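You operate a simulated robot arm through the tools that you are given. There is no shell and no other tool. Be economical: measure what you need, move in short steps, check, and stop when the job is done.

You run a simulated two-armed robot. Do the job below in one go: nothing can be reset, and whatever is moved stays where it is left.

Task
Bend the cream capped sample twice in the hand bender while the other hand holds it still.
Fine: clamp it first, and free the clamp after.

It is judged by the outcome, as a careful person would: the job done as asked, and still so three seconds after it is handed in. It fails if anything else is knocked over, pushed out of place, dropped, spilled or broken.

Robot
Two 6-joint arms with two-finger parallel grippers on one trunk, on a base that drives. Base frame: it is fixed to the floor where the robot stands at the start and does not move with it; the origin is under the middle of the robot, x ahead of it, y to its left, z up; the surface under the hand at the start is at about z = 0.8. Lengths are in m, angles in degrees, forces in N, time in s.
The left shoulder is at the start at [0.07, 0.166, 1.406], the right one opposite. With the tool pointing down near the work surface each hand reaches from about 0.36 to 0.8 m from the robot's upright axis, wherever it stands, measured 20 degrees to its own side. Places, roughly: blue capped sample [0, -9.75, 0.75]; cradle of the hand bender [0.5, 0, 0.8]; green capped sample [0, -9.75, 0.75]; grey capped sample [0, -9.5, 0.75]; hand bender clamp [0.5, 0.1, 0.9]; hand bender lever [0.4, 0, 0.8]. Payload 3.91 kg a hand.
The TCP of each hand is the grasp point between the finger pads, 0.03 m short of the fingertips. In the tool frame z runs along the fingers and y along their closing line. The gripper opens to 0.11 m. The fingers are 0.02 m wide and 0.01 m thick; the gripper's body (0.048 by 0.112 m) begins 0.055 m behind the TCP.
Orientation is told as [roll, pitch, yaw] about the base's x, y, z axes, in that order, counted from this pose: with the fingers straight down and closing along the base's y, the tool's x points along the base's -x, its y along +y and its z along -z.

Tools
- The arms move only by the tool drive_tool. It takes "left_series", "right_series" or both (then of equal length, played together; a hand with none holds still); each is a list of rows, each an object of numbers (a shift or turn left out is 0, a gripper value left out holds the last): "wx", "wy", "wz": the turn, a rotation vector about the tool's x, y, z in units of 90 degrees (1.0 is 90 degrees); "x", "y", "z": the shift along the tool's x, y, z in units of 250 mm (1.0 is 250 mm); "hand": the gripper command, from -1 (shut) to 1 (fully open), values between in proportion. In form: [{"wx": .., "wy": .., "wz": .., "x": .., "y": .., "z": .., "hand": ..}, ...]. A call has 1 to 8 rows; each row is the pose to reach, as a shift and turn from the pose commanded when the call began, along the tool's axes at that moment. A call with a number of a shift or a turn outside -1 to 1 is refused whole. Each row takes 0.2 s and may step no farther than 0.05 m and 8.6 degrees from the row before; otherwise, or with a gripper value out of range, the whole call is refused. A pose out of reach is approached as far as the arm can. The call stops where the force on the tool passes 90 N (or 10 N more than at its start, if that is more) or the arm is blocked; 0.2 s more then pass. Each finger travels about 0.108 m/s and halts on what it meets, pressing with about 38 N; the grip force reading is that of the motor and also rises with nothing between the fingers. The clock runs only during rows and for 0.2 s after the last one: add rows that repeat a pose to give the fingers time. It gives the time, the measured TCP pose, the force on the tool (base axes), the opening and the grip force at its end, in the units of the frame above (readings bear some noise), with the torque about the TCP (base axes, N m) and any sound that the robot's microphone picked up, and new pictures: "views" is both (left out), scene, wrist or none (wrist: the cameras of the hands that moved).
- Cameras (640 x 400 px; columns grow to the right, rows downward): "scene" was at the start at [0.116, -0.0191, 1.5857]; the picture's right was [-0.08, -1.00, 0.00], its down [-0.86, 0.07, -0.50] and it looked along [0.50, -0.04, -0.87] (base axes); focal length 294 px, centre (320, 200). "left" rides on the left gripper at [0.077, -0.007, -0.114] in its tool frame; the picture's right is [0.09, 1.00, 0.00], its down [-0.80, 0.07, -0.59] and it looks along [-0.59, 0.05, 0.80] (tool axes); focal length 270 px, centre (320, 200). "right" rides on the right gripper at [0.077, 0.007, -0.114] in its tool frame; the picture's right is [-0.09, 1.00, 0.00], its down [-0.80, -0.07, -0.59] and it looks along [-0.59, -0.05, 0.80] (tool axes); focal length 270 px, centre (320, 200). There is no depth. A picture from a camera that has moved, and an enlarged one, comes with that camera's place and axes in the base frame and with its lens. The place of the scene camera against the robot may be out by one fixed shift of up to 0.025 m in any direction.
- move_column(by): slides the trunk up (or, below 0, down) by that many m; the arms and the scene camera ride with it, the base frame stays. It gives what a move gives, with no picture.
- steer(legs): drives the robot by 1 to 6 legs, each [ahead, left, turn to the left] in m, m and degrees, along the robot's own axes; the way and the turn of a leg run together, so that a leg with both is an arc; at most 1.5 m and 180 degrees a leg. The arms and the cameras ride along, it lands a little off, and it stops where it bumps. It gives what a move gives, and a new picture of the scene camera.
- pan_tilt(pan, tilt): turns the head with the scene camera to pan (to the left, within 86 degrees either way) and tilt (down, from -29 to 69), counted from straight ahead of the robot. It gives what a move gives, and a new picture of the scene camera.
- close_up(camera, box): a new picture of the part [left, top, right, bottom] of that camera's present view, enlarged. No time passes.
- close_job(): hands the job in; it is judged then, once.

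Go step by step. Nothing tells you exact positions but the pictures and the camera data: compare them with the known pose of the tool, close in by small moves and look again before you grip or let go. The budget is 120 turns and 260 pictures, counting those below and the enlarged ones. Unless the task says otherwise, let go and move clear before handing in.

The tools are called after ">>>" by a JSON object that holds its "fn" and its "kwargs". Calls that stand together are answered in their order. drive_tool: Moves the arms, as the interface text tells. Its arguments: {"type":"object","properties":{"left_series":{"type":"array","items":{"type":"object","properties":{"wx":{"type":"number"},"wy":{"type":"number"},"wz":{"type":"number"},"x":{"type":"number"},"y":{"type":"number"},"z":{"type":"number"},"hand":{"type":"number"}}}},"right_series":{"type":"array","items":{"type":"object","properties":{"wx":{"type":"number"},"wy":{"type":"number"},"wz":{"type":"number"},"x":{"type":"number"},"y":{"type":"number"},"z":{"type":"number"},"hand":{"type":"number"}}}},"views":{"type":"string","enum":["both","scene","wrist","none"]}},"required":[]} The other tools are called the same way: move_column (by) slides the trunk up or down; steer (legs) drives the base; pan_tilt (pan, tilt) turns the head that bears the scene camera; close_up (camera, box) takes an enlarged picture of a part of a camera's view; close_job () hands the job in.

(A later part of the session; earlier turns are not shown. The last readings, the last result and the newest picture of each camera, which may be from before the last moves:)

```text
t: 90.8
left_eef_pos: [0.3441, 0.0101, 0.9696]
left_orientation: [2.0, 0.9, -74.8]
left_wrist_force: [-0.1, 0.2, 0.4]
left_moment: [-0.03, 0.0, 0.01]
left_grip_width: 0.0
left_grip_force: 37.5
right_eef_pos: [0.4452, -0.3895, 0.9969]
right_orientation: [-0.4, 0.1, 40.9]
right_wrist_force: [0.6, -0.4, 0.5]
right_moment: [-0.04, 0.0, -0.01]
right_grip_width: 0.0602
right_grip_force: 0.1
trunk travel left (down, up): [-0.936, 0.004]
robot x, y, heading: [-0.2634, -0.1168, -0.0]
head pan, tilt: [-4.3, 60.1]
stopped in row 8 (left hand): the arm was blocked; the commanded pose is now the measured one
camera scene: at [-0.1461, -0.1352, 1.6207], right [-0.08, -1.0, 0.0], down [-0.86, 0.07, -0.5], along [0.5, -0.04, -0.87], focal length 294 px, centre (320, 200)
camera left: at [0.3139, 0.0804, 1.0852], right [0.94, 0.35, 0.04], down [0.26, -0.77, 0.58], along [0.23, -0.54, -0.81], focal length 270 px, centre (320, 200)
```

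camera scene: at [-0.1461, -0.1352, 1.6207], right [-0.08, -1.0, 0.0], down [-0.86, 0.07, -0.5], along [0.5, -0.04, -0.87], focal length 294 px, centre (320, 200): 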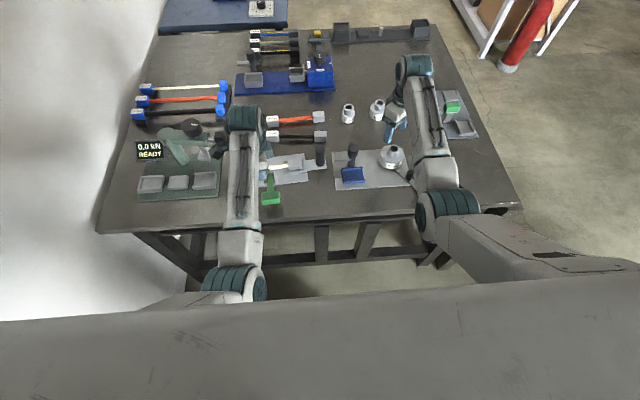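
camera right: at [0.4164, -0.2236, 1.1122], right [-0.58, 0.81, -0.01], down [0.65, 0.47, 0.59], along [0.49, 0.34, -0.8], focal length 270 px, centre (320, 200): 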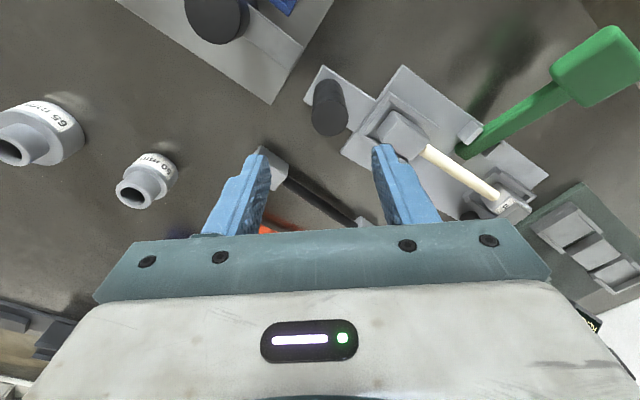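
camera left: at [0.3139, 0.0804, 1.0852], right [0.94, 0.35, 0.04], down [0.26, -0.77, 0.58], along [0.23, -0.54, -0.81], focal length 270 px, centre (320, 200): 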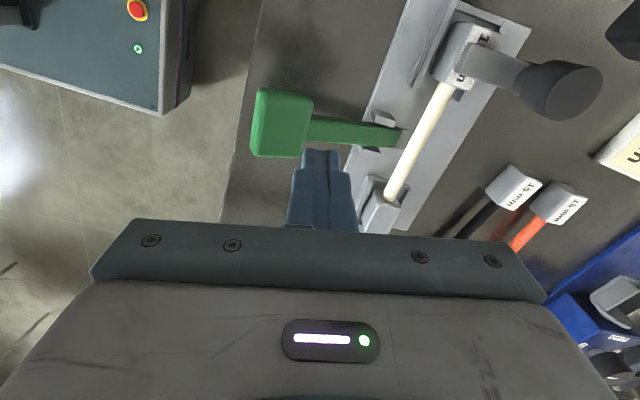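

>>> {"fn": "close_up", "kwargs": {"camera": "scene", "box": [120, 110, 260, 210]}}

>>> {"fn": "close_up", "kwargs": {"camera": "left", "box": [220, 60, 460, 230]}}

```text
4.00 times, centred on (190, 160) of scene
camera zoom: at [-0.1461, -0.1352, 1.6207], right [-0.08, -1.0, 0.0], down [-0.86, 0.07, -0.5], along [0.5, -0.04, -0.87], focal length 1176 px, centre (840, 360)
```

zoom: 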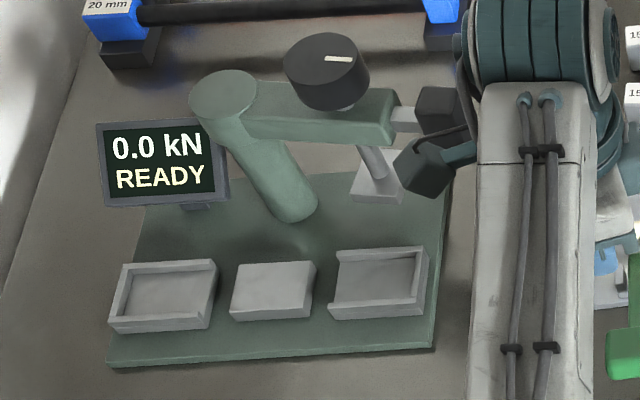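

```text
2.35 times, centred on (340, 145) of left
camera zoom: at [0.3139, 0.0804, 1.0852], right [0.94, 0.35, 0.04], down [0.26, -0.77, 0.58], along [0.23, -0.54, -0.81], focal length 636 px, centre (273, 329)
```

zoom: 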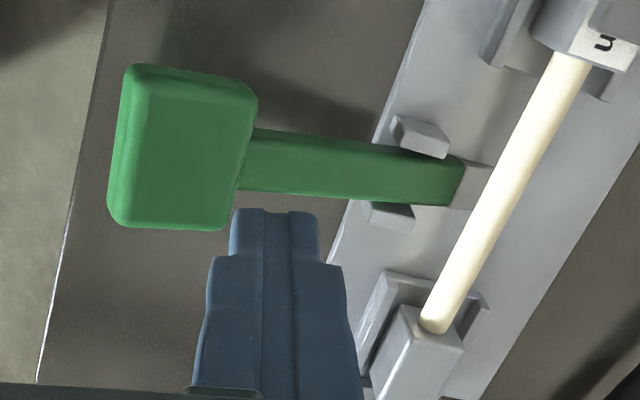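

The press is unharmed and the bent sample setup is intact. The left tool is near the lever handle (top centre ≈ (0.32, −0.002)); I turn its wrist to about 0° for more inner reach, then nudge the base forward 3 cm so the right hand can reach the post.

>>> {"fn": "drive_tool", "kwargs": {"left_series": [{"wz": -0.094}, {"wz": -0.188}, {"wz": -0.282}, {"wz": -0.376}, {"wz": -0.47}, {"wz": -0.564}, {"wz": -0.658}, {"wz": -0.75}], "views": "none"}}

>>> {"fn": "steer", "kwargs": {"legs": [[0.03, 0, 0]]}}

```text
t: 92.6
left_eef_pos: [0.3444, 0.0094, 0.9704]
left_orientation: [1.7, -1.5, -7.2]
left_wrist_force: [-0.3, -0.8, 0.3]
left_moment: [0.03, 0.0, -0.02]
left_grip_width: 0.0
left_grip_force: 38.3
right_eef_pos: [0.4451, -0.3892, 0.9965]
right_orientation: [-0.4, 0.0, 40.9]
right_wrist_force: [0.5, 0.5, 0.0]
right_moment: [0.03, 0.0, 0.01]
right_grip_width: 0.06
right_grip_force: 0.1
trunk travel left (down, up): [-0.936, 0.004]
robot x, y, heading: [-0.2609, -0.1167, 0.1]
head pan, tilt: [-4.3, 60.1]
```

```text
t: 93.4
left_eef_pos: [0.3689, 0.01, 0.9729]
left_orientation: [1.7, -1.9, -7.4]
left_wrist_force: [-1.7, -0.2, 0.6]
left_moment: [0.01, -0.07, -0.01]
left_grip_width: 0.0001
left_grip_force: 37.4
right_eef_pos: [0.4685, -0.3887, 1.0014]
right_orientation: [-0.6, -0.2, 40.9]
right_wrist_force: [-1.1, 0.2, 1.9]
right_moment: [-0.02, -0.04, -0.02]
right_grip_width: 0.0604
right_grip_force: 0.0
trunk travel left (down, up): [-0.936, 0.004]
robot x, y, heading: [-0.2283, -0.1166, -0.1]
head pan, tilt: [-4.3, 60.1]
camera scene: at [-0.1262, -0.1356, 1.6216], right [-0.08, -1.0, 0.0], down [-0.86, 0.07, -0.5], along [0.5, -0.04, -0.86], focal length 294 px, centre (320, 200)
```

scene: 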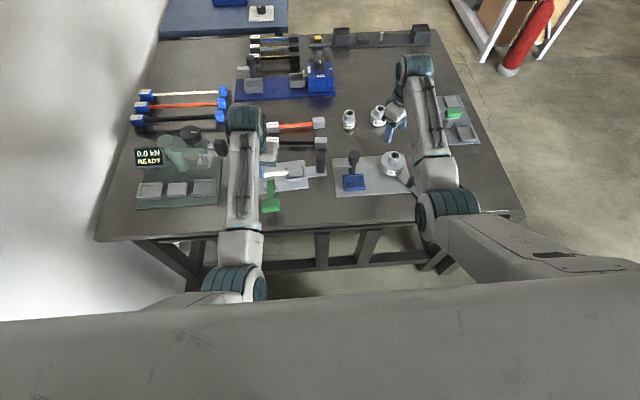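

>>> {"fn": "drive_tool", "kwargs": {"right_series": [{"x": -0.117, "y": 0.122, "hand": 0.09}, {"x": -0.234, "y": 0.244, "hand": 0.09}, {"x": -0.35, "y": 0.365, "hand": 0.09}, {"x": -0.467, "y": 0.487, "hand": 0.09}, {"x": -0.584, "y": 0.609, "hand": 0.09}, {"x": -0.584, "y": 0.609, "hand": 0.09}], "views": "wrist"}}

```text
t: 94.8
left_eef_pos: [0.373, 0.0098, 0.9695]
left_orientation: [1.9, -1.3, -7.2]
left_wrist_force: [0.1, 0.0, -0.1]
left_moment: [0.02, 0.0, 0.03]
left_grip_width: 0.0
left_grip_force: 37.7
right_eef_pos: [0.4853, -0.1796, 0.9958]
right_orientation: [-0.3, 0.0, 40.8]
right_wrist_force: [-0.8, -0.4, -0.1]
right_moment: [-0.02, -0.01, 0.02]
right_grip_width: 0.06
right_grip_force: 0.1
trunk travel left (down, up): [-0.936, 0.004]
robot x, y, heading: [-0.2335, -0.1176, -0.0]
head pan, tilt: [-4.3, 60.1]
camera right: at [0.4219, -0.2248, 1.1111], right [-0.59, 0.81, -0.01], down [0.65, 0.47, 0.59], along [0.48, 0.34, -0.8], focal length 270 px, centre (320, 200)
```

right: 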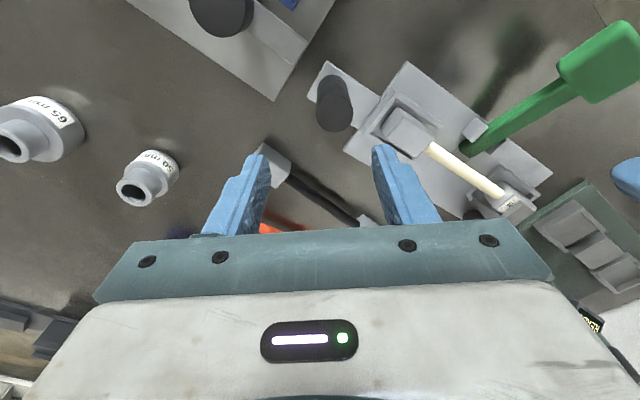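

>>> {"fn": "drive_tool", "kwargs": {"right_series": [{"x": 0.013, "y": 0.027, "z": 0.1}, {"x": 0.013, "y": 0.027, "z": 0.22}, {"x": 0.013, "y": 0.027, "z": 0.34}, {"x": 0.013, "y": 0.027, "z": 0.42}, {"x": 0.013, "y": 0.027, "z": 0.45}, {"x": 0.013, "y": 0.027, "z": 0.45}], "views": "wrist"}}

```text
t: 96.2
left_eef_pos: [0.3741, 0.0105, 0.9691]
left_orientation: [1.7, -1.4, -7.3]
left_wrist_force: [0.8, -0.1, 0.0]
left_moment: [-0.01, 0.0, -0.01]
left_grip_width: 0.0
left_grip_force: 37.5
right_eef_pos: [0.4783, -0.1776, 0.8814]
right_orientation: [-0.3, 0.0, 41.0]
right_wrist_force: [0.0, 0.0, 1.1]
right_moment: [-0.02, -0.01, 0.02]
right_grip_width: 0.0601
right_grip_force: 0.1
trunk travel left (down, up): [-0.936, 0.004]
robot x, y, heading: [-0.2336, -0.115, 0.2]
head pan, tilt: [-4.3, 60.1]
camera right: at [0.4159, -0.2229, 0.9971], right [-0.59, 0.81, -0.01], down [0.65, 0.47, 0.59], along [0.48, 0.34, -0.8], focal length 270 px, centre (320, 200)
```

right: 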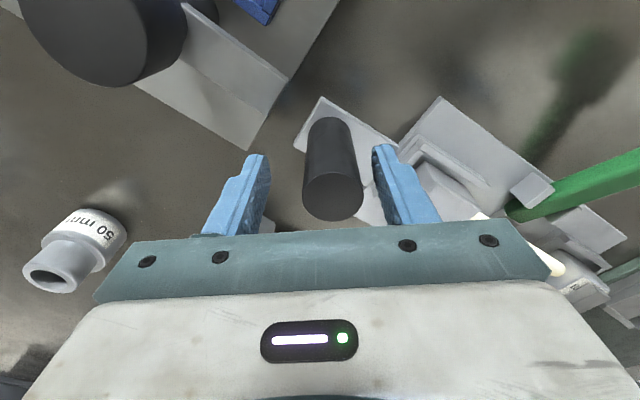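

>>> {"fn": "drive_tool", "kwargs": {"right_series": [{"y": 0.018}, {"y": 0.018, "hand": -1}, {"y": 0.018, "hand": -1}, {"y": 0.018, "hand": -1}], "views": "none"}}

```text
t: 97.2
left_eef_pos: [0.3733, 0.0104, 0.9682]
left_orientation: [1.7, -1.5, -7.3]
left_wrist_force: [0.1, -0.7, -0.6]
left_moment: [-0.02, -0.01, 0.0]
left_grip_width: 0.0
left_grip_force: 37.9
right_eef_pos: [0.4762, -0.1735, 0.882]
right_orientation: [-0.4, 0.0, 40.9]
right_wrist_force: [0.2, 1.0, 2.8]
right_moment: [0.74, 0.38, 0.1]
right_grip_width: 0.0313
right_grip_force: 38.4
trunk travel left (down, up): [-0.936, 0.004]
robot x, y, heading: [-0.229, -0.1143, 0.1]
head pan, tilt: [-4.3, 60.1]
```

The post is held firmly. The left hand now comes over the lever's handle, just above it.

>>> {"fn": "drive_tool", "kwargs": {"left_series": [{"x": 0.02, "y": -0.03, "z": 0.1, "wx": 0.019, "wy": 0.017}, {"x": 0.06, "y": -0.06, "z": 0.18, "wx": 0.019, "wy": 0.017}, {"x": 0.13, "y": -0.079, "z": 0.22, "wx": 0.019, "wy": 0.017}, {"x": 0.198, "y": -0.079, "z": 0.24, "wx": 0.019, "wy": 0.017}, {"x": 0.198, "y": -0.079, "z": 0.24, "wx": 0.019, "wy": 0.017}], "views": "both"}}

>>> {"fn": "close_up", "kwargs": {"camera": "scene", "box": [220, 130, 340, 230]}}

```text
t: 98.4
left_eef_pos: [0.328, 0.0127, 0.909]
left_orientation: [1.2, -0.1, -6.9]
left_wrist_force: [1.3, 0.4, -0.3]
left_moment: [0.0, -0.03, 0.01]
left_grip_width: 0.0
left_grip_force: 37.5
right_eef_pos: [0.4749, -0.1726, 0.8824]
right_orientation: [-0.4, 0.0, 40.8]
right_wrist_force: [-0.8, 0.9, 3.4]
right_moment: [0.83, 0.13, -0.05]
right_grip_width: 0.0315
right_grip_force: 38.1
trunk travel left (down, up): [-0.936, 0.004]
robot x, y, heading: [-0.229, -0.1178, 0.1]
head pan, tilt: [-4.3, 60.1]
camera scene: at [-0.1167, -0.1355, 1.6208], right [-0.08, -1.0, 0.0], down [-0.86, 0.07, -0.5], along [0.5, -0.04, -0.87], focal length 294 px, centre (320, 200)
camera left: at [0.2498, 0.0132, 1.0226], right [0.03, 1.0, 0.02], down [0.8, -0.04, 0.6], along [0.6, 0.0, -0.8], focal length 270 px, centre (320, 200)
```

scene: 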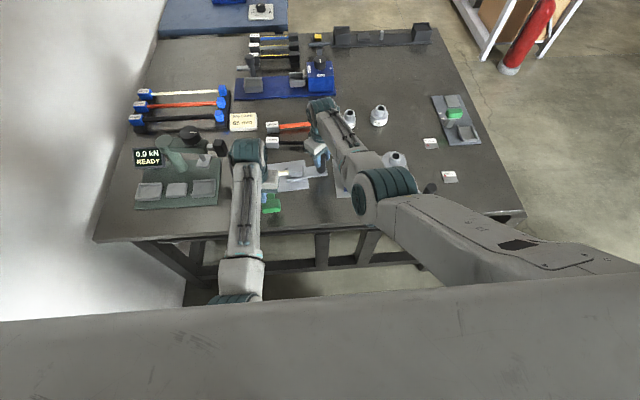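
left: 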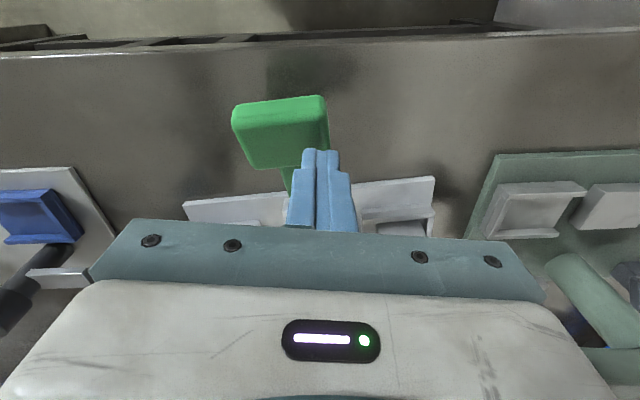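

```text
4.00 times, centred on (280, 180) of scene
camera zoom: at [-0.1167, -0.1355, 1.6208], right [-0.08, -1.0, 0.0], down [-0.86, 0.07, -0.5], along [0.5, -0.04, -0.87], focal length 1176 px, centre (480, 280)
```

zoom: 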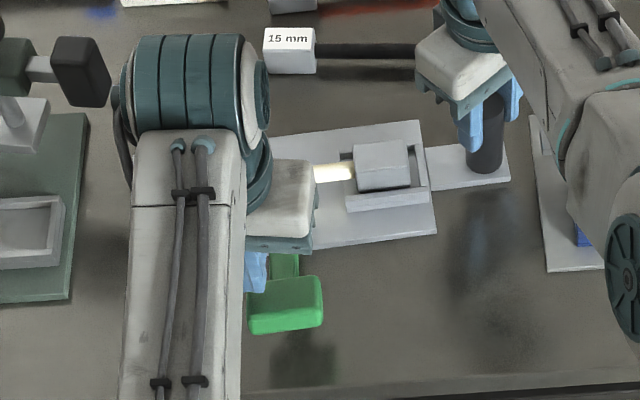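

>>> {"fn": "drive_tool", "kwargs": {"left_series": [{"x": 0.02, "y": -0.04}, {"x": 0.035, "y": -0.08}, {"x": 0.035, "y": -0.08}], "views": "wrist"}}

```text
t: 99.4
left_eef_pos: [0.3202, 0.0238, 0.9061]
left_orientation: [4.0, -0.1, -6.3]
left_wrist_force: [-0.1, -1.4, -0.4]
left_moment: [0.04, -0.01, -0.02]
left_grip_width: 0.0002
left_grip_force: 37.3
right_eef_pos: [0.4759, -0.1737, 0.8825]
right_orientation: [-0.4, 0.0, 40.9]
right_wrist_force: [-2.3, 0.0, 2.4]
right_moment: [0.54, 0.5, 0.22]
right_grip_width: 0.0313
right_grip_force: 37.7
trunk travel left (down, up): [-0.936, 0.004]
robot x, y, heading: [-0.2309, -0.1178, 0.0]
head pan, tilt: [-4.3, 60.1]
stopped in row 3 (left hand): the arm was blocked; the commanded pose is now the measured one
camera left: at [0.2414, 0.0182, 1.0192], right [0.02, 1.0, 0.07], down [0.8, -0.06, 0.6], along [0.6, 0.04, -0.8], focal length 270 px, centre (320, 200)
```

left: 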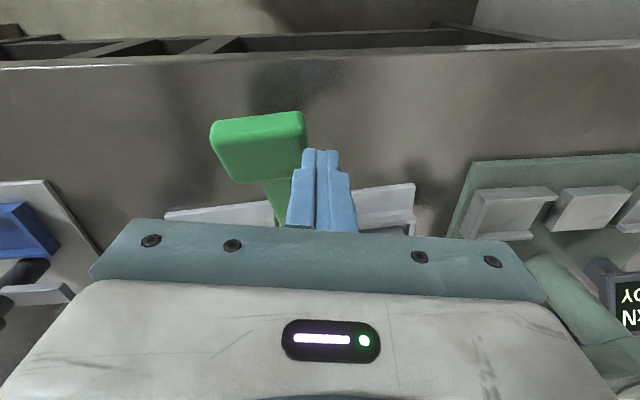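

The left arm can't get inward enough from this stance. I'll let go again and re-stance the base turned 30° to the left, so that handle and post are both at comfortable distances for the two hands.

>>> {"fn": "drive_tool", "kwargs": {"left_series": [{"y": 0.08, "z": -0.04}, {"y": 0.2, "z": -0.1}, {"y": 0.34, "z": -0.18, "x": -0.05}, {"y": 0.4, "z": -0.28, "x": -0.1}, {"y": 0.4, "z": -0.36, "x": -0.1}, {"y": 0.4, "z": -0.4, "x": -0.1}], "right_series": [{"hand": 0.09}, {"hand": 0.09}, {"hand": 0.09}, {"z": -0.16}, {"z": -0.32}, {"z": -0.46}], "views": "none"}}

>>> {"fn": "steer", "kwargs": {"legs": [[0.045, -0.306, 0], [0, 0, 30]]}}

```text
t: 100.8
left_eef_pos: [0.3554, 0.1133, 1.0142]
left_orientation: [3.7, -0.1, -6.3]
left_wrist_force: [0.0, 0.3, 0.7]
left_moment: [0.0, 0.04, 0.01]
left_grip_width: 0.0001
left_grip_force: 37.4
right_eef_pos: [0.4742, -0.1714, 0.998]
right_orientation: [-0.3, 0.2, 40.8]
right_wrist_force: [0.0, -0.3, 0.2]
right_moment: [-0.01, -0.01, -0.02]
right_grip_width: 0.0598
right_grip_force: 0.1
trunk travel left (down, up): [-0.936, 0.004]
robot x, y, heading: [-0.2343, -0.1131, -0.1]
head pan, tilt: [-4.3, 60.1]
```

```text
t: 104.4
left_eef_pos: [0.2122, 0.0677, 1.0119]
left_orientation: [3.8, -0.1, 23.4]
left_wrist_force: [0.2, -0.4, 0.2]
left_moment: [-0.03, 0.03, -0.01]
left_grip_width: 0.0
left_grip_force: 38.4
right_eef_pos: [0.4567, -0.1204, 0.9995]
right_orientation: [-0.3, 0.1, 70.6]
right_wrist_force: [-0.7, -1.0, 0.4]
right_moment: [0.04, -0.02, 0.01]
right_grip_width: 0.06
right_grip_force: 0.0
trunk travel left (down, up): [-0.936, 0.004]
robot x, y, heading: [-0.1823, -0.4181, 29.7]
head pan, tilt: [-4.3, 60.1]
camera scene: at [-0.0819, -0.3832, 1.6207], right [0.43, -0.9, 0.0], down [-0.78, -0.37, -0.5], along [0.45, 0.21, -0.87], focal length 294 px, centre (320, 200)
```

scene: 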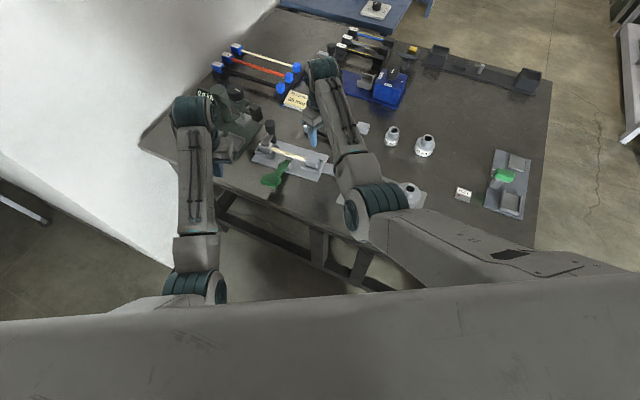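

Good stance. The right hand goes back to the post at (0.479, −0.171).

>>> {"fn": "drive_tool", "kwargs": {"right_series": [{"x": 0.08, "y": -0.075}, {"x": 0.161, "y": -0.151}, {"x": 0.161, "y": -0.151, "z": 0.14}, {"x": 0.161, "y": -0.151, "z": 0.28}, {"x": 0.161, "y": -0.151, "z": 0.4}, {"x": 0.161, "y": -0.151, "z": 0.47}, {"x": 0.161, "y": -0.151, "z": 0.47}], "views": "wrist"}}

```text
t: 106.0
left_eef_pos: [0.2126, 0.0669, 1.0116]
left_orientation: [3.7, -0.1, 23.5]
left_wrist_force: [-0.3, 0.5, -0.1]
left_moment: [-0.02, 0.01, 0.0]
left_grip_width: 0.0
left_grip_force: 37.4
right_eef_pos: [0.4796, -0.1701, 0.8798]
right_orientation: [-0.3, 0.1, 70.6]
right_wrist_force: [0.1, -0.4, -0.2]
right_moment: [-0.02, -0.01, 0.03]
right_grip_width: 0.0601
right_grip_force: 0.0
trunk travel left (down, up): [-0.936, 0.004]
robot x, y, heading: [-0.1869, -0.421, 29.6]
head pan, tilt: [-4.3, 60.1]
camera right: at [0.4474, -0.2416, 0.9965], right [-0.91, 0.41, -0.01], down [0.33, 0.73, 0.59], along [0.25, 0.54, -0.8], focal length 270 px, centre (320, 200)
```

right: 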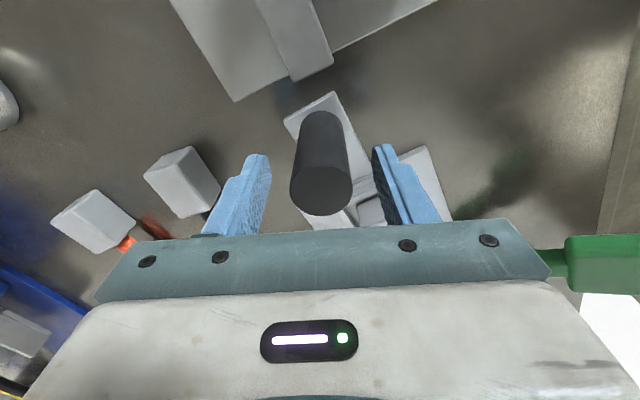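

>>> {"fn": "drive_tool", "kwargs": {"left_series": [{"z": 0.02}, {"x": -0.065, "y": -0.11, "z": 0.05, "wx": 0.041}, {"x": -0.13, "y": -0.22, "z": 0.1, "wx": 0.041}, {"x": -0.195, "y": -0.33, "z": 0.18, "wx": 0.041}, {"x": -0.261, "y": -0.437, "z": 0.26, "wx": 0.041}, {"x": -0.261, "y": -0.437, "z": 0.34, "wx": 0.041}, {"x": -0.261, "y": -0.437, "z": 0.34, "wx": 0.041}], "right_series": [{"hand": -1}, {"hand": -1}, {"hand": -1}, {"hand": -1}, {"hand": -1}, {"hand": -1}, {"hand": -1}], "views": "both"}}

>>> {"fn": "close_up", "kwargs": {"camera": "scene", "box": [220, 110, 360, 210]}}

```text
t: 107.6
left_eef_pos: [0.3121, -0.0014, 0.9191]
left_orientation: [0.0, -0.1, 23.4]
left_wrist_force: [0.3, -0.7, 0.2]
left_moment: [0.01, -0.02, -0.01]
left_grip_width: 0.0
left_grip_force: 37.6
right_eef_pos: [0.4793, -0.1698, 0.8817]
right_orientation: [-0.4, 0.1, 70.6]
right_wrist_force: [-1.2, -0.2, 1.9]
right_moment: [0.41, 0.63, 0.09]
right_grip_width: 0.0313
right_grip_force: 37.6
trunk travel left (down, up): [-0.936, 0.004]
robot x, y, heading: [-0.1839, -0.4209, 29.5]
head pan, tilt: [-4.3, 60.1]
camera scene: at [-0.0825, -0.3829, 1.6207], right [0.43, -0.9, 0.0], down [-0.78, -0.37, -0.5], along [0.45, 0.21, -0.87], focal length 294 px, centre (320, 200)
camera right: at [0.4474, -0.2419, 0.9967], right [-0.91, 0.41, -0.01], down [0.33, 0.73, 0.59], along [0.25, 0.54, -0.8], focal length 270 px, centre (320, 200)
camera left: at [0.2447, -0.0379, 1.032], right [-0.48, 0.88, 0.0], down [0.71, 0.38, 0.6], along [0.52, 0.28, -0.8], focal length 270 px, centre (320, 200)
```

scene: 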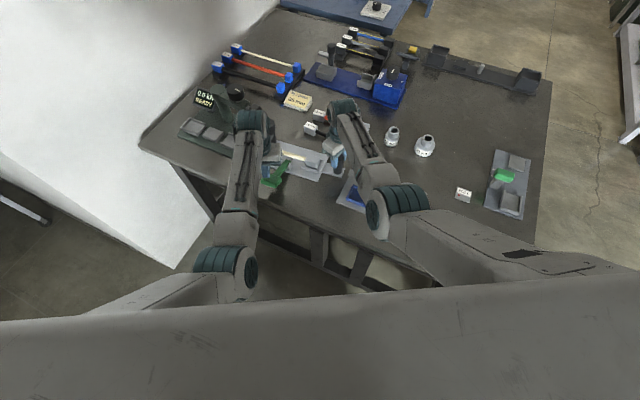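
right: 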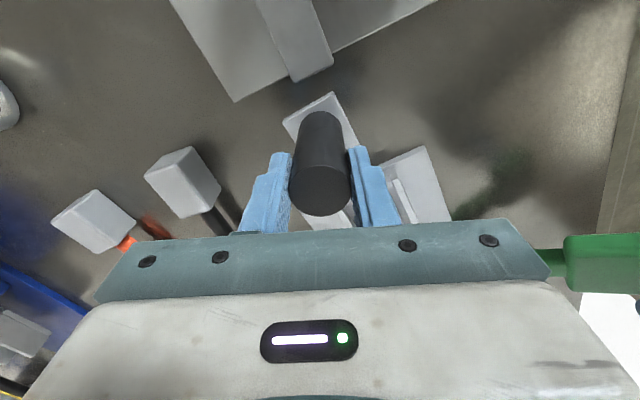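
left: 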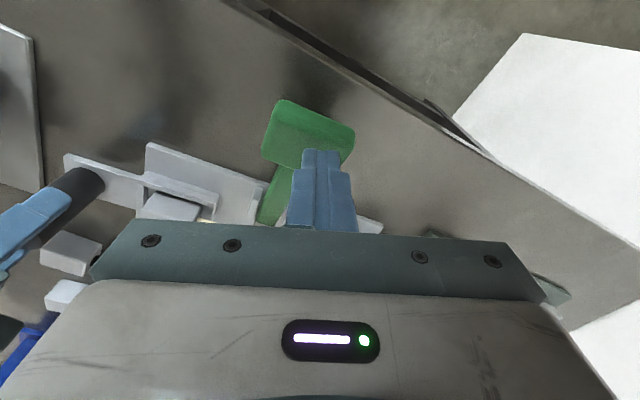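

```text
4.00 times, centred on (290, 160) of scene
camera zoom: at [-0.0825, -0.3829, 1.6207], right [0.43, -0.9, 0.0], down [-0.78, -0.37, -0.5], along [0.45, 0.21, -0.87], focal length 1176 px, centre (440, 360)
```

zoom: 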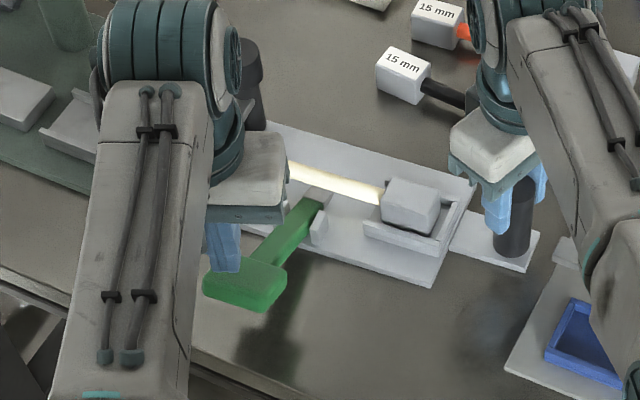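

I centre on the handle and lower slowly to find contact.

>>> {"fn": "drive_tool", "kwargs": {"left_series": [{"x": 0.013, "y": -0.029}, {"x": 0.013, "y": -0.029, "z": 0.04}, {"x": 0.013, "y": -0.029, "z": 0.07}, {"x": 0.013, "y": -0.029, "z": 0.1}, {"x": 0.013, "y": -0.029, "z": 0.12}], "views": "wrist"}}

```text
t: 108.8
left_eef_pos: [0.3133, -0.0087, 0.8908]
left_orientation: [0.1, -0.1, 23.4]
left_wrist_force: [-0.9, 0.1, 2.2]
left_moment: [0.01, 0.08, -0.01]
left_grip_width: 0.0
left_grip_force: 38.1
right_eef_pos: [0.4788, -0.1707, 0.8821]
right_orientation: [-0.3, 0.1, 70.6]
right_wrist_force: [0.1, -0.5, -0.1]
right_moment: [0.88, 0.18, 0.08]
right_grip_width: 0.0313
right_grip_force: 38.2
trunk travel left (down, up): [-0.936, 0.004]
robot x, y, heading: [-0.1847, -0.4182, 29.7]
head pan, tilt: [-4.3, 60.1]
camera left: at [0.2446, -0.0457, 1.005], right [-0.48, 0.88, 0.0], down [0.71, 0.38, 0.6], along [0.52, 0.28, -0.8], focal length 270 px, centre (320, 200)
```

left: 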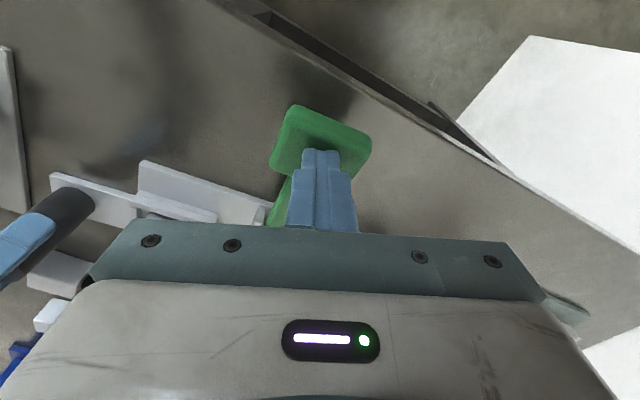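

Contact (2 N). I press down 2 cm.

>>> {"fn": "drive_tool", "kwargs": {"left_series": [{"z": 0.02}, {"z": 0.04}, {"z": 0.06}, {"z": 0.08}], "views": "none"}}

>>> {"fn": "close_up", "kwargs": {"camera": "scene", "box": [240, 120, 340, 200]}}

```text
t: 109.8
left_eef_pos: [0.3114, -0.0106, 0.8724]
left_orientation: [-0.1, -0.2, 23.4]
left_wrist_force: [-1.8, -0.2, 3.2]
left_moment: [0.0, 0.09, 0.0]
left_grip_width: 0.0
left_grip_force: 37.7
right_eef_pos: [0.4802, -0.1702, 0.8811]
right_orientation: [-0.4, 0.1, 70.6]
right_wrist_force: [0.5, 0.9, 0.2]
right_moment: [0.67, 0.09, 0.07]
right_grip_width: 0.0313
right_grip_force: 37.8
trunk travel left (down, up): [-0.936, 0.004]
robot x, y, heading: [-0.1846, -0.4199, 29.4]
head pan, tilt: [-4.3, 60.1]
```

```text
5.00 times, centred on (290, 160) of scene
camera zoom: at [-0.0833, -0.3828, 1.6208], right [0.43, -0.9, 0.0], down [-0.78, -0.37, -0.5], along [0.45, 0.21, -0.87], focal length 1470 px, centre (470, 400)
```

zoom: 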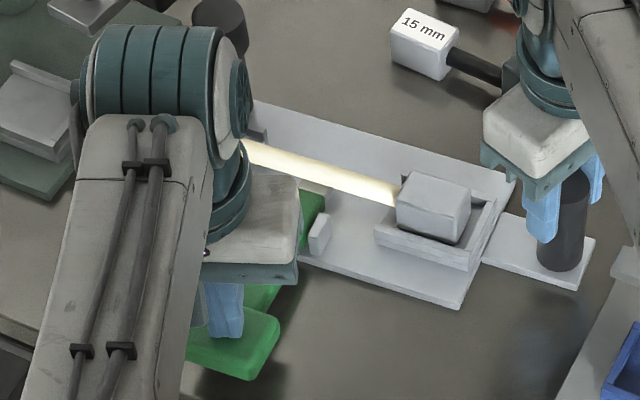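

>>> {"fn": "drive_tool", "kwargs": {"left_series": [{"z": 0.02}, {"z": 0.04}, {"z": 0.06}, {"z": 0.08}, {"z": 0.1}, {"z": 0.1}], "views": "none"}}

>>> {"fn": "close_up", "kwargs": {"camera": "scene", "box": [240, 120, 340, 200]}}

```text
t: 111.2
left_eef_pos: [0.3106, -0.009, 0.8536]
left_orientation: [0.0, -1.0, 23.4]
left_wrist_force: [6.7, 3.1, 38.1]
left_moment: [0.15, -0.6, 0.24]
left_grip_width: 0.0002
left_grip_force: 37.7
right_eef_pos: [0.4738, -0.1722, 0.8863]
right_orientation: [-0.5, -0.1, 70.6]
right_wrist_force: [-14.6, 2.1, 6.5]
right_moment: [0.25, -1.34, 0.32]
right_grip_width: 0.0332
right_grip_force: 37.6
trunk travel left (down, up): [-0.936, 0.004]
robot x, y, heading: [-0.1844, -0.4221, 29.7]
head pan, tilt: [-4.3, 60.1]
```

```text
5.00 times, centred on (290, 160) of scene
camera zoom: at [-0.0923, -0.3864, 1.6219], right [0.43, -0.9, 0.0], down [-0.78, -0.37, -0.51], along [0.46, 0.22, -0.86], focal length 1470 px, centre (470, 400)
```

zoom: 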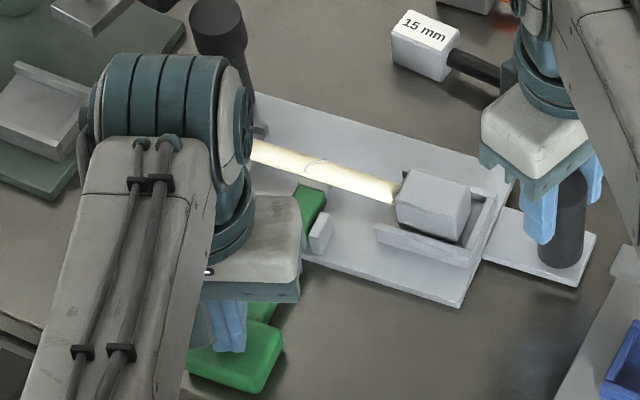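

The resistance rose to 38 N. I check the views before going further.

>>> {"fn": "close_up", "kwargs": {"camera": "right", "box": [200, 60, 640, 300]}}

>>> {"fn": "close_up", "kwargs": {"camera": "left", "box": [40, 80, 440, 300]}}

>>> {"fn": "close_up", "kwargs": {"camera": "scene", "box": [285, 145, 325, 175]}}

```text
1.45 times, centred on (420, 180) of right
camera zoom: at [0.4412, -0.2433, 1.0016], right [-0.91, 0.41, -0.01], down [0.33, 0.73, 0.6], along [0.25, 0.54, -0.8], focal length 393 px, centre (174, 229)
```

zoom: 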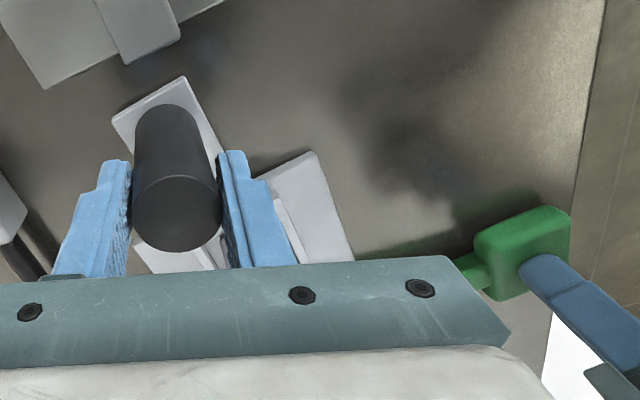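

```text
1.60 times, centred on (240, 190) of left
camera zoom: at [0.2405, -0.0466, 0.9656], right [-0.48, 0.88, 0.0], down [0.7, 0.38, 0.61], along [0.53, 0.29, -0.79], focal length 432 px, centre (448, 216)
```

zoom: 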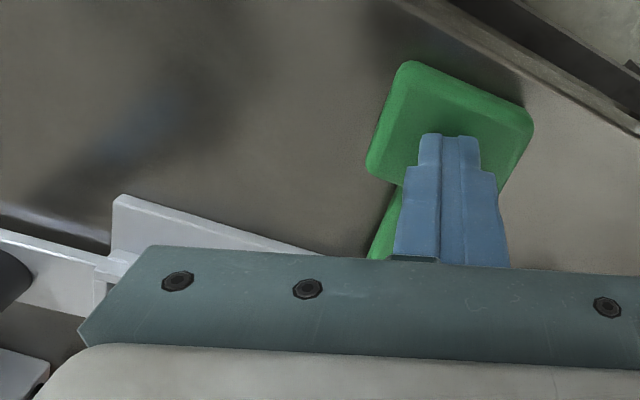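

```text
13.33 times, centred on (305, 160) of scene
camera zoom: at [-0.0923, -0.3864, 1.6219], right [0.43, -0.9, 0.0], down [-0.78, -0.37, -0.51], along [0.46, 0.22, -0.86], focal length 3921 px, centre (520, 733)
```

zoom: 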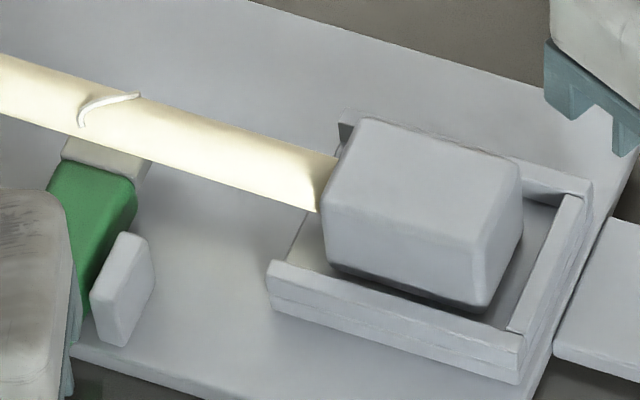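

A whitening mark has appeared on the bar right above the lever's tip: the first bend took. I let the lever rise fully and check.

>>> {"fn": "drive_tool", "kwargs": {"left_series": [{"z": -0.05}, {"z": -0.1}, {"z": -0.15}, {"z": -0.2}, {"z": -0.23}, {"z": -0.23}], "views": "wrist"}}

>>> {"fn": "close_up", "kwargs": {"camera": "scene", "box": [260, 130, 340, 190]}}

```text
t: 112.6
left_eef_pos: [0.3129, -0.0086, 0.9006]
left_orientation: [0.0, 0.0, 23.5]
left_wrist_force: [-1.8, -0.7, 1.6]
left_moment: [-0.04, 0.02, 0.0]
left_grip_width: 0.0002
left_grip_force: 37.9
right_eef_pos: [0.4801, -0.1707, 0.8813]
right_orientation: [-0.4, 0.0, 70.6]
right_wrist_force: [1.2, 1.1, 2.0]
right_moment: [0.65, 0.3, 0.02]
right_grip_width: 0.0313
right_grip_force: 37.4
trunk travel left (down, up): [-0.936, 0.004]
robot x, y, heading: [-0.1855, -0.4233, 29.6]
head pan, tilt: [-4.3, 60.1]
camera left: at [0.244, -0.0454, 1.0156], right [-0.48, 0.88, 0.0], down [0.71, 0.38, 0.6], along [0.52, 0.28, -0.8], focal length 270 px, centre (320, 200)
```

left: 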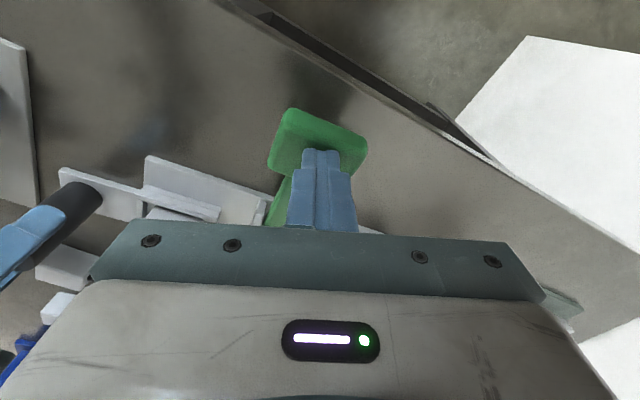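

```text
6.67 times, centred on (300, 160) of scene
camera zoom: at [-0.0831, -0.3827, 1.6207], right [0.43, -0.9, 0.0], down [-0.78, -0.37, -0.5], along [0.45, 0.21, -0.87], focal length 1960 px, centre (453, 467)
```

zoom: 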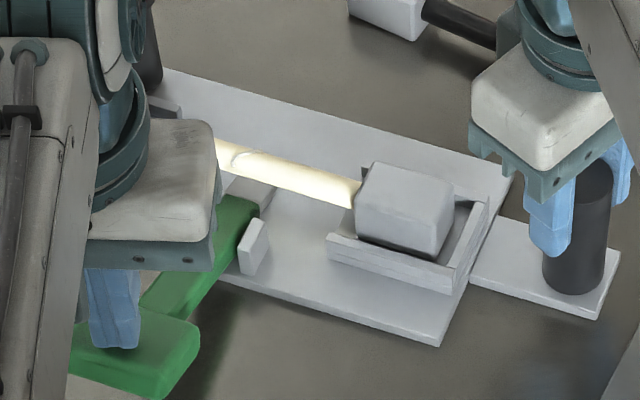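

The lever came back up and the mark remains. Now the second stroke, the same depth.

>>> {"fn": "drive_tool", "kwargs": {"left_series": [{"z": -0.03}, {"z": -0.03}, {"z": 0.04}, {"z": 0.08}, {"z": 0.12}, {"z": 0.16}, {"z": 0.19}, {"z": 0.2}], "views": "none"}}

>>> {"fn": "drive_tool", "kwargs": {"left_series": [{"z": 0.008}, {"z": 0.015}, {"z": 0.015}], "views": "none"}}

>>> {"fn": "close_up", "kwargs": {"camera": "scene", "box": [280, 140, 330, 180]}}

```text
t: 114.4
left_eef_pos: [0.3113, -0.0093, 0.8578]
left_orientation: [0.1, -0.6, 23.4]
left_wrist_force: [-5.1, 4.5, 23.6]
left_moment: [0.17, -0.04, 0.05]
left_grip_width: 0.0
left_grip_force: 37.3
right_eef_pos: [0.4776, -0.1717, 0.8834]
right_orientation: [-0.5, 0.0, 70.6]
right_wrist_force: [-0.1, -1.5, -2.3]
right_moment: [0.37, -1.6, 0.29]
right_grip_width: 0.0321
right_grip_force: 37.8
trunk travel left (down, up): [-0.936, 0.004]
robot x, y, heading: [-0.1899, -0.4236, 29.5]
head pan, tilt: [-4.3, 60.1]
```

```text
t: 115.2
left_eef_pos: [0.3118, -0.0103, 0.8545]
left_orientation: [0.0, -0.6, 23.4]
left_wrist_force: [2.7, 9.8, 32.3]
left_moment: [0.35, -0.42, 0.19]
left_grip_width: 0.0
left_grip_force: 38.0
right_eef_pos: [0.4751, -0.1723, 0.885]
right_orientation: [-0.4, -0.1, 70.6]
right_wrist_force: [-7.1, -2.5, 4.3]
right_moment: [0.21, -1.39, 0.38]
right_grip_width: 0.0324
right_grip_force: 38.0
trunk travel left (down, up): [-0.936, 0.004]
robot x, y, heading: [-0.1864, -0.4235, 29.8]
head pan, tilt: [-4.3, 60.1]
```

```text
10.00 times, centred on (305, 160) of scene
camera zoom: at [-0.0901, -0.3854, 1.6215], right [0.43, -0.9, 0.0], down [-0.78, -0.37, -0.5], along [0.46, 0.22, -0.86], focal length 2941 px, centre (470, 600)
```

zoom: 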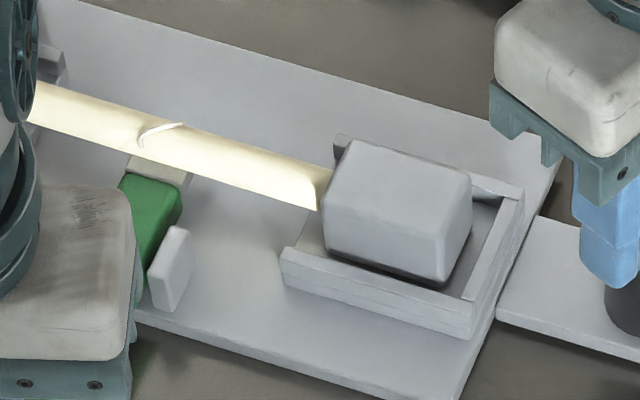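

The second stroke is nearly at the first one's depth and force; I press 2 mm further to match it.

>>> {"fn": "drive_tool", "kwargs": {"left_series": [{"z": 0.008}, {"z": 0.014}, {"z": 0.014}], "views": "none"}}

>>> {"fn": "close_up", "kwargs": {"camera": "scene", "box": [285, 145, 325, 175]}}

```text
t: 116.0
left_eef_pos: [0.3115, -0.0106, 0.8531]
left_orientation: [0.1, -0.8, 23.4]
left_wrist_force: [2.3, 8.3, 37.7]
left_moment: [0.32, -0.47, 0.27]
left_grip_width: 0.0001
left_grip_force: 37.7
right_eef_pos: [0.4746, -0.1718, 0.8863]
right_orientation: [-0.5, -0.2, 70.6]
right_wrist_force: [-10.1, -0.3, 6.2]
right_moment: [0.22, -1.46, 0.3]
right_grip_width: 0.0332
right_grip_force: 37.8
trunk travel left (down, up): [-0.936, 0.004]
robot x, y, heading: [-0.1871, -0.4176, 29.8]
head pan, tilt: [-4.3, 60.1]
```

```text
13.33 times, centred on (305, 160) of scene
camera zoom: at [-0.0922, -0.386, 1.6216], right [0.43, -0.9, 0.0], down [-0.78, -0.37, -0.5], along [0.46, 0.22, -0.86], focal length 3921 px, centre (520, 733)
```

zoom: 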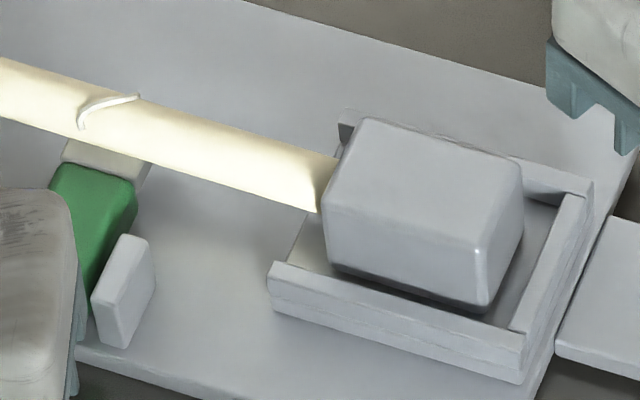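

Both strokes reached the lever's stop. I lift the left hand, let the lever return, then release the post and raise the right hand.

>>> {"fn": "drive_tool", "kwargs": {"left_series": [{"z": -0.06}, {"z": -0.12}, {"z": -0.18}, {"z": -0.24}, {"z": -0.32}, {"z": -0.42}, {"z": -0.5}], "views": "none"}}

>>> {"fn": "drive_tool", "kwargs": {"right_series": [{"hand": 0.09}, {"hand": 0.09}, {"hand": 0.09}, {"z": -0.12}, {"z": -0.26}, {"z": -0.4}, {"z": -0.5}], "views": "scene"}}

>>> {"fn": "close_up", "kwargs": {"camera": "scene", "box": [240, 110, 360, 200]}}

```text
t: 117.6
left_eef_pos: [0.3127, -0.0077, 0.9705]
left_orientation: [0.0, -0.1, 23.3]
left_wrist_force: [-0.6, -0.1, 0.2]
left_moment: [-0.01, 0.02, 0.01]
left_grip_width: 0.0
left_grip_force: 37.9
right_eef_pos: [0.4802, -0.1722, 0.8801]
right_orientation: [-0.4, 0.1, 70.6]
right_wrist_force: [0.3, -2.3, 1.2]
right_moment: [0.49, 0.38, 0.11]
right_grip_width: 0.0315
right_grip_force: 37.6
trunk travel left (down, up): [-0.936, 0.004]
robot x, y, heading: [-0.1897, -0.4201, 29.5]
head pan, tilt: [-4.3, 60.1]
```

```text
t: 119.2
left_eef_pos: [0.3125, -0.0069, 0.9714]
left_orientation: [0.0, -0.1, 23.5]
left_wrist_force: [1.4, 0.2, -0.6]
left_moment: [-0.02, 0.0, -0.02]
left_grip_width: 0.0
left_grip_force: 37.2
right_eef_pos: [0.4803, -0.1702, 1.0071]
right_orientation: [-0.3, 0.0, 70.5]
right_wrist_force: [-0.6, -0.2, 0.8]
right_moment: [-0.03, 0.0, -0.03]
right_grip_width: 0.0602
right_grip_force: 0.1
trunk travel left (down, up): [-0.936, 0.004]
robot x, y, heading: [-0.185, -0.4231, 29.7]
head pan, tilt: [-4.3, 60.1]
camera scene: at [-0.0829, -0.3824, 1.6207], right [0.43, -0.9, 0.0], down [-0.78, -0.37, -0.5], along [0.45, 0.21, -0.87], focal length 294 px, centre (320, 200)
```

scene: 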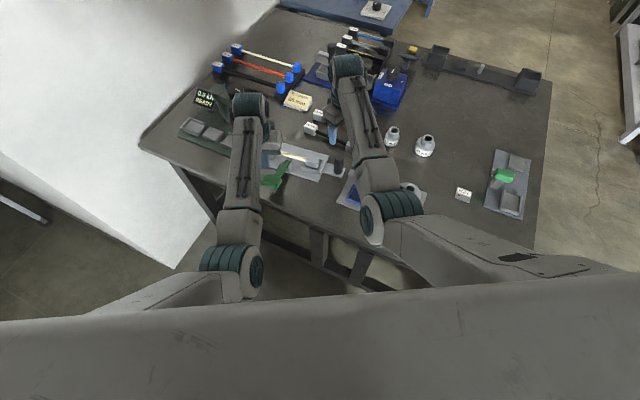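

```text
4.44 times, centred on (300, 155) of scene
camera zoom: at [-0.0829, -0.3824, 1.6207], right [0.43, -0.9, 0.0], down [-0.78, -0.37, -0.5], along [0.45, 0.21, -0.87], focal length 1307 px, centre (409, 400)
```

zoom: 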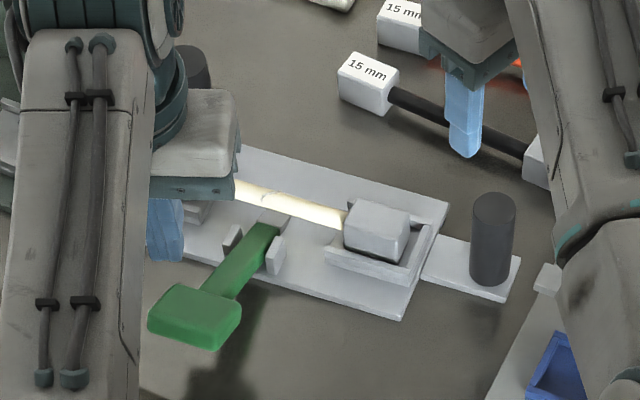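

Everything is intact and the lever is back. Now I return to a stance for the clamp: first turn back, then raise the left hand before driving left.

>>> {"fn": "steer", "kwargs": {"legs": [[0, 0, -29.7]]}}

>>> {"fn": "drive_tool", "kwargs": {"left_series": [{"x": -0.06, "z": -0.1}, {"x": -0.12, "z": -0.2}, {"x": -0.18, "z": -0.3}, {"x": -0.22, "z": -0.4}, {"x": -0.22, "z": -0.44}], "views": "none"}}

```text
t: 121.0
left_eef_pos: [0.4543, -0.3146, 0.971]
left_orientation: [0.1, -0.1, -6.8]
left_wrist_force: [0.5, 0.7, -0.4]
left_moment: [0.0, -0.03, 0.01]
left_grip_width: 0.0
left_grip_force: 37.6
right_eef_pos: [0.5168, -0.5376, 1.0075]
right_orientation: [-0.3, 0.1, 40.4]
right_wrist_force: [-0.5, 0.0, 0.1]
right_moment: [-0.01, 0.0, 0.01]
right_grip_width: 0.0603
right_grip_force: 0.1
trunk travel left (down, up): [-0.936, 0.004]
robot x, y, heading: [-0.1811, -0.4186, -0.7]
head pan, tilt: [-4.3, 60.1]
camera scene: at [-0.0696, -0.441, 1.6207], right [-0.09, -1.0, 0.0], down [-0.86, 0.07, -0.5], along [0.5, -0.04, -0.87], focal length 294 px, centre (320, 200)
```

scene: 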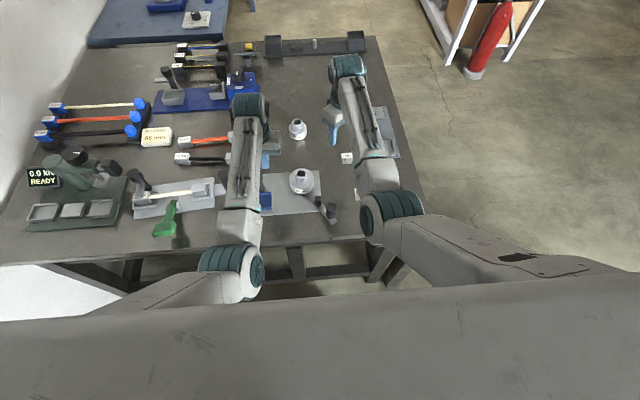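

```text
t: 122.2
left_eef_pos: [0.5083, -0.3192, 1.0817]
left_orientation: [-0.1, 0.0, -6.8]
left_wrist_force: [-0.2, -0.6, 0.8]
left_moment: [0.0, 0.03, 0.0]
left_grip_width: 0.0002
left_grip_force: 37.2
right_eef_pos: [0.5156, -0.539, 1.0063]
right_orientation: [-0.3, 0.1, 40.4]
right_wrist_force: [0.2, -0.5, -0.7]
right_moment: [-0.02, -0.04, 0.0]
right_grip_width: 0.06
right_grip_force: 0.2
trunk travel left (down, up): [-0.936, 0.004]
robot x, y, heading: [-0.1888, -0.4232, -0.7]
head pan, tilt: [-4.3, 60.1]
```

>>> {"fn": "drive_tool", "kwargs": {"left_series": [{"wz": 0.085}, {"wz": 0.17}, {"wz": 0.255}, {"wz": 0.34}, {"wz": 0.425}, {"wz": 0.51}, {"wz": 0.59}], "views": "none"}}

>>> {"fn": "steer", "kwargs": {"legs": [[-0.012, 0.465, 0.7]]}}

```text
t: 123.8
left_eef_pos: [0.5078, -0.3197, 1.0808]
left_orientation: [0.2, -0.1, -60.2]
left_wrist_force: [0.5, -0.3, 0.2]
left_moment: [0.02, -0.01, -0.01]
left_grip_width: 0.0
left_grip_force: 37.8
right_eef_pos: [0.5161, -0.5382, 1.0058]
right_orientation: [-0.4, 0.1, 40.4]
right_wrist_force: [0.3, -0.3, -0.3]
right_moment: [0.02, 0.04, -0.02]
right_grip_width: 0.0598
right_grip_force: 0.0
trunk travel left (down, up): [-0.936, 0.004]
robot x, y, heading: [-0.1875, -0.421, -0.5]
head pan, tilt: [-4.3, 60.1]
```

```text
t: 126.6
left_eef_pos: [0.4925, 0.1498, 1.0822]
left_orientation: [0.1, 0.0, -58.7]
left_wrist_force: [1.0, 0.6, 0.7]
left_moment: [-0.01, -0.02, 0.02]
left_grip_width: 0.0
left_grip_force: 37.6
right_eef_pos: [0.5063, -0.0688, 1.0057]
right_orientation: [-0.3, 0.0, 41.7]
right_wrist_force: [-0.7, 0.4, -0.2]
right_moment: [0.01, -0.04, 0.02]
right_grip_width: 0.0598
right_grip_force: 0.1
trunk travel left (down, up): [-0.936, 0.004]
robot x, y, heading: [-0.1992, 0.0314, 0.9]
head pan, tilt: [-4.3, 60.1]
camera scene: at [-0.0824, 0.0138, 1.6207], right [-0.06, -1.0, 0.0], down [-0.86, 0.05, -0.5], along [0.5, -0.03, -0.87], focal length 294 px, centre (320, 200)
```

scene: 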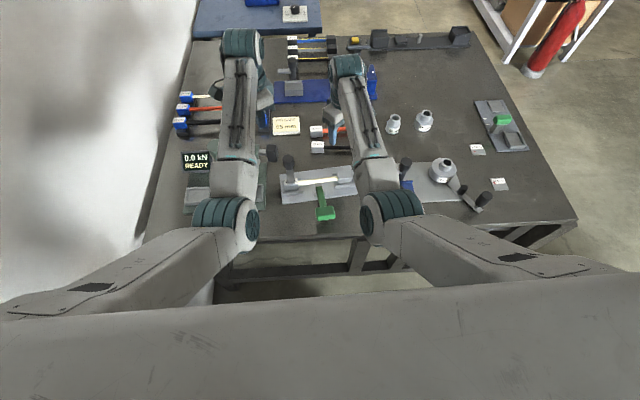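

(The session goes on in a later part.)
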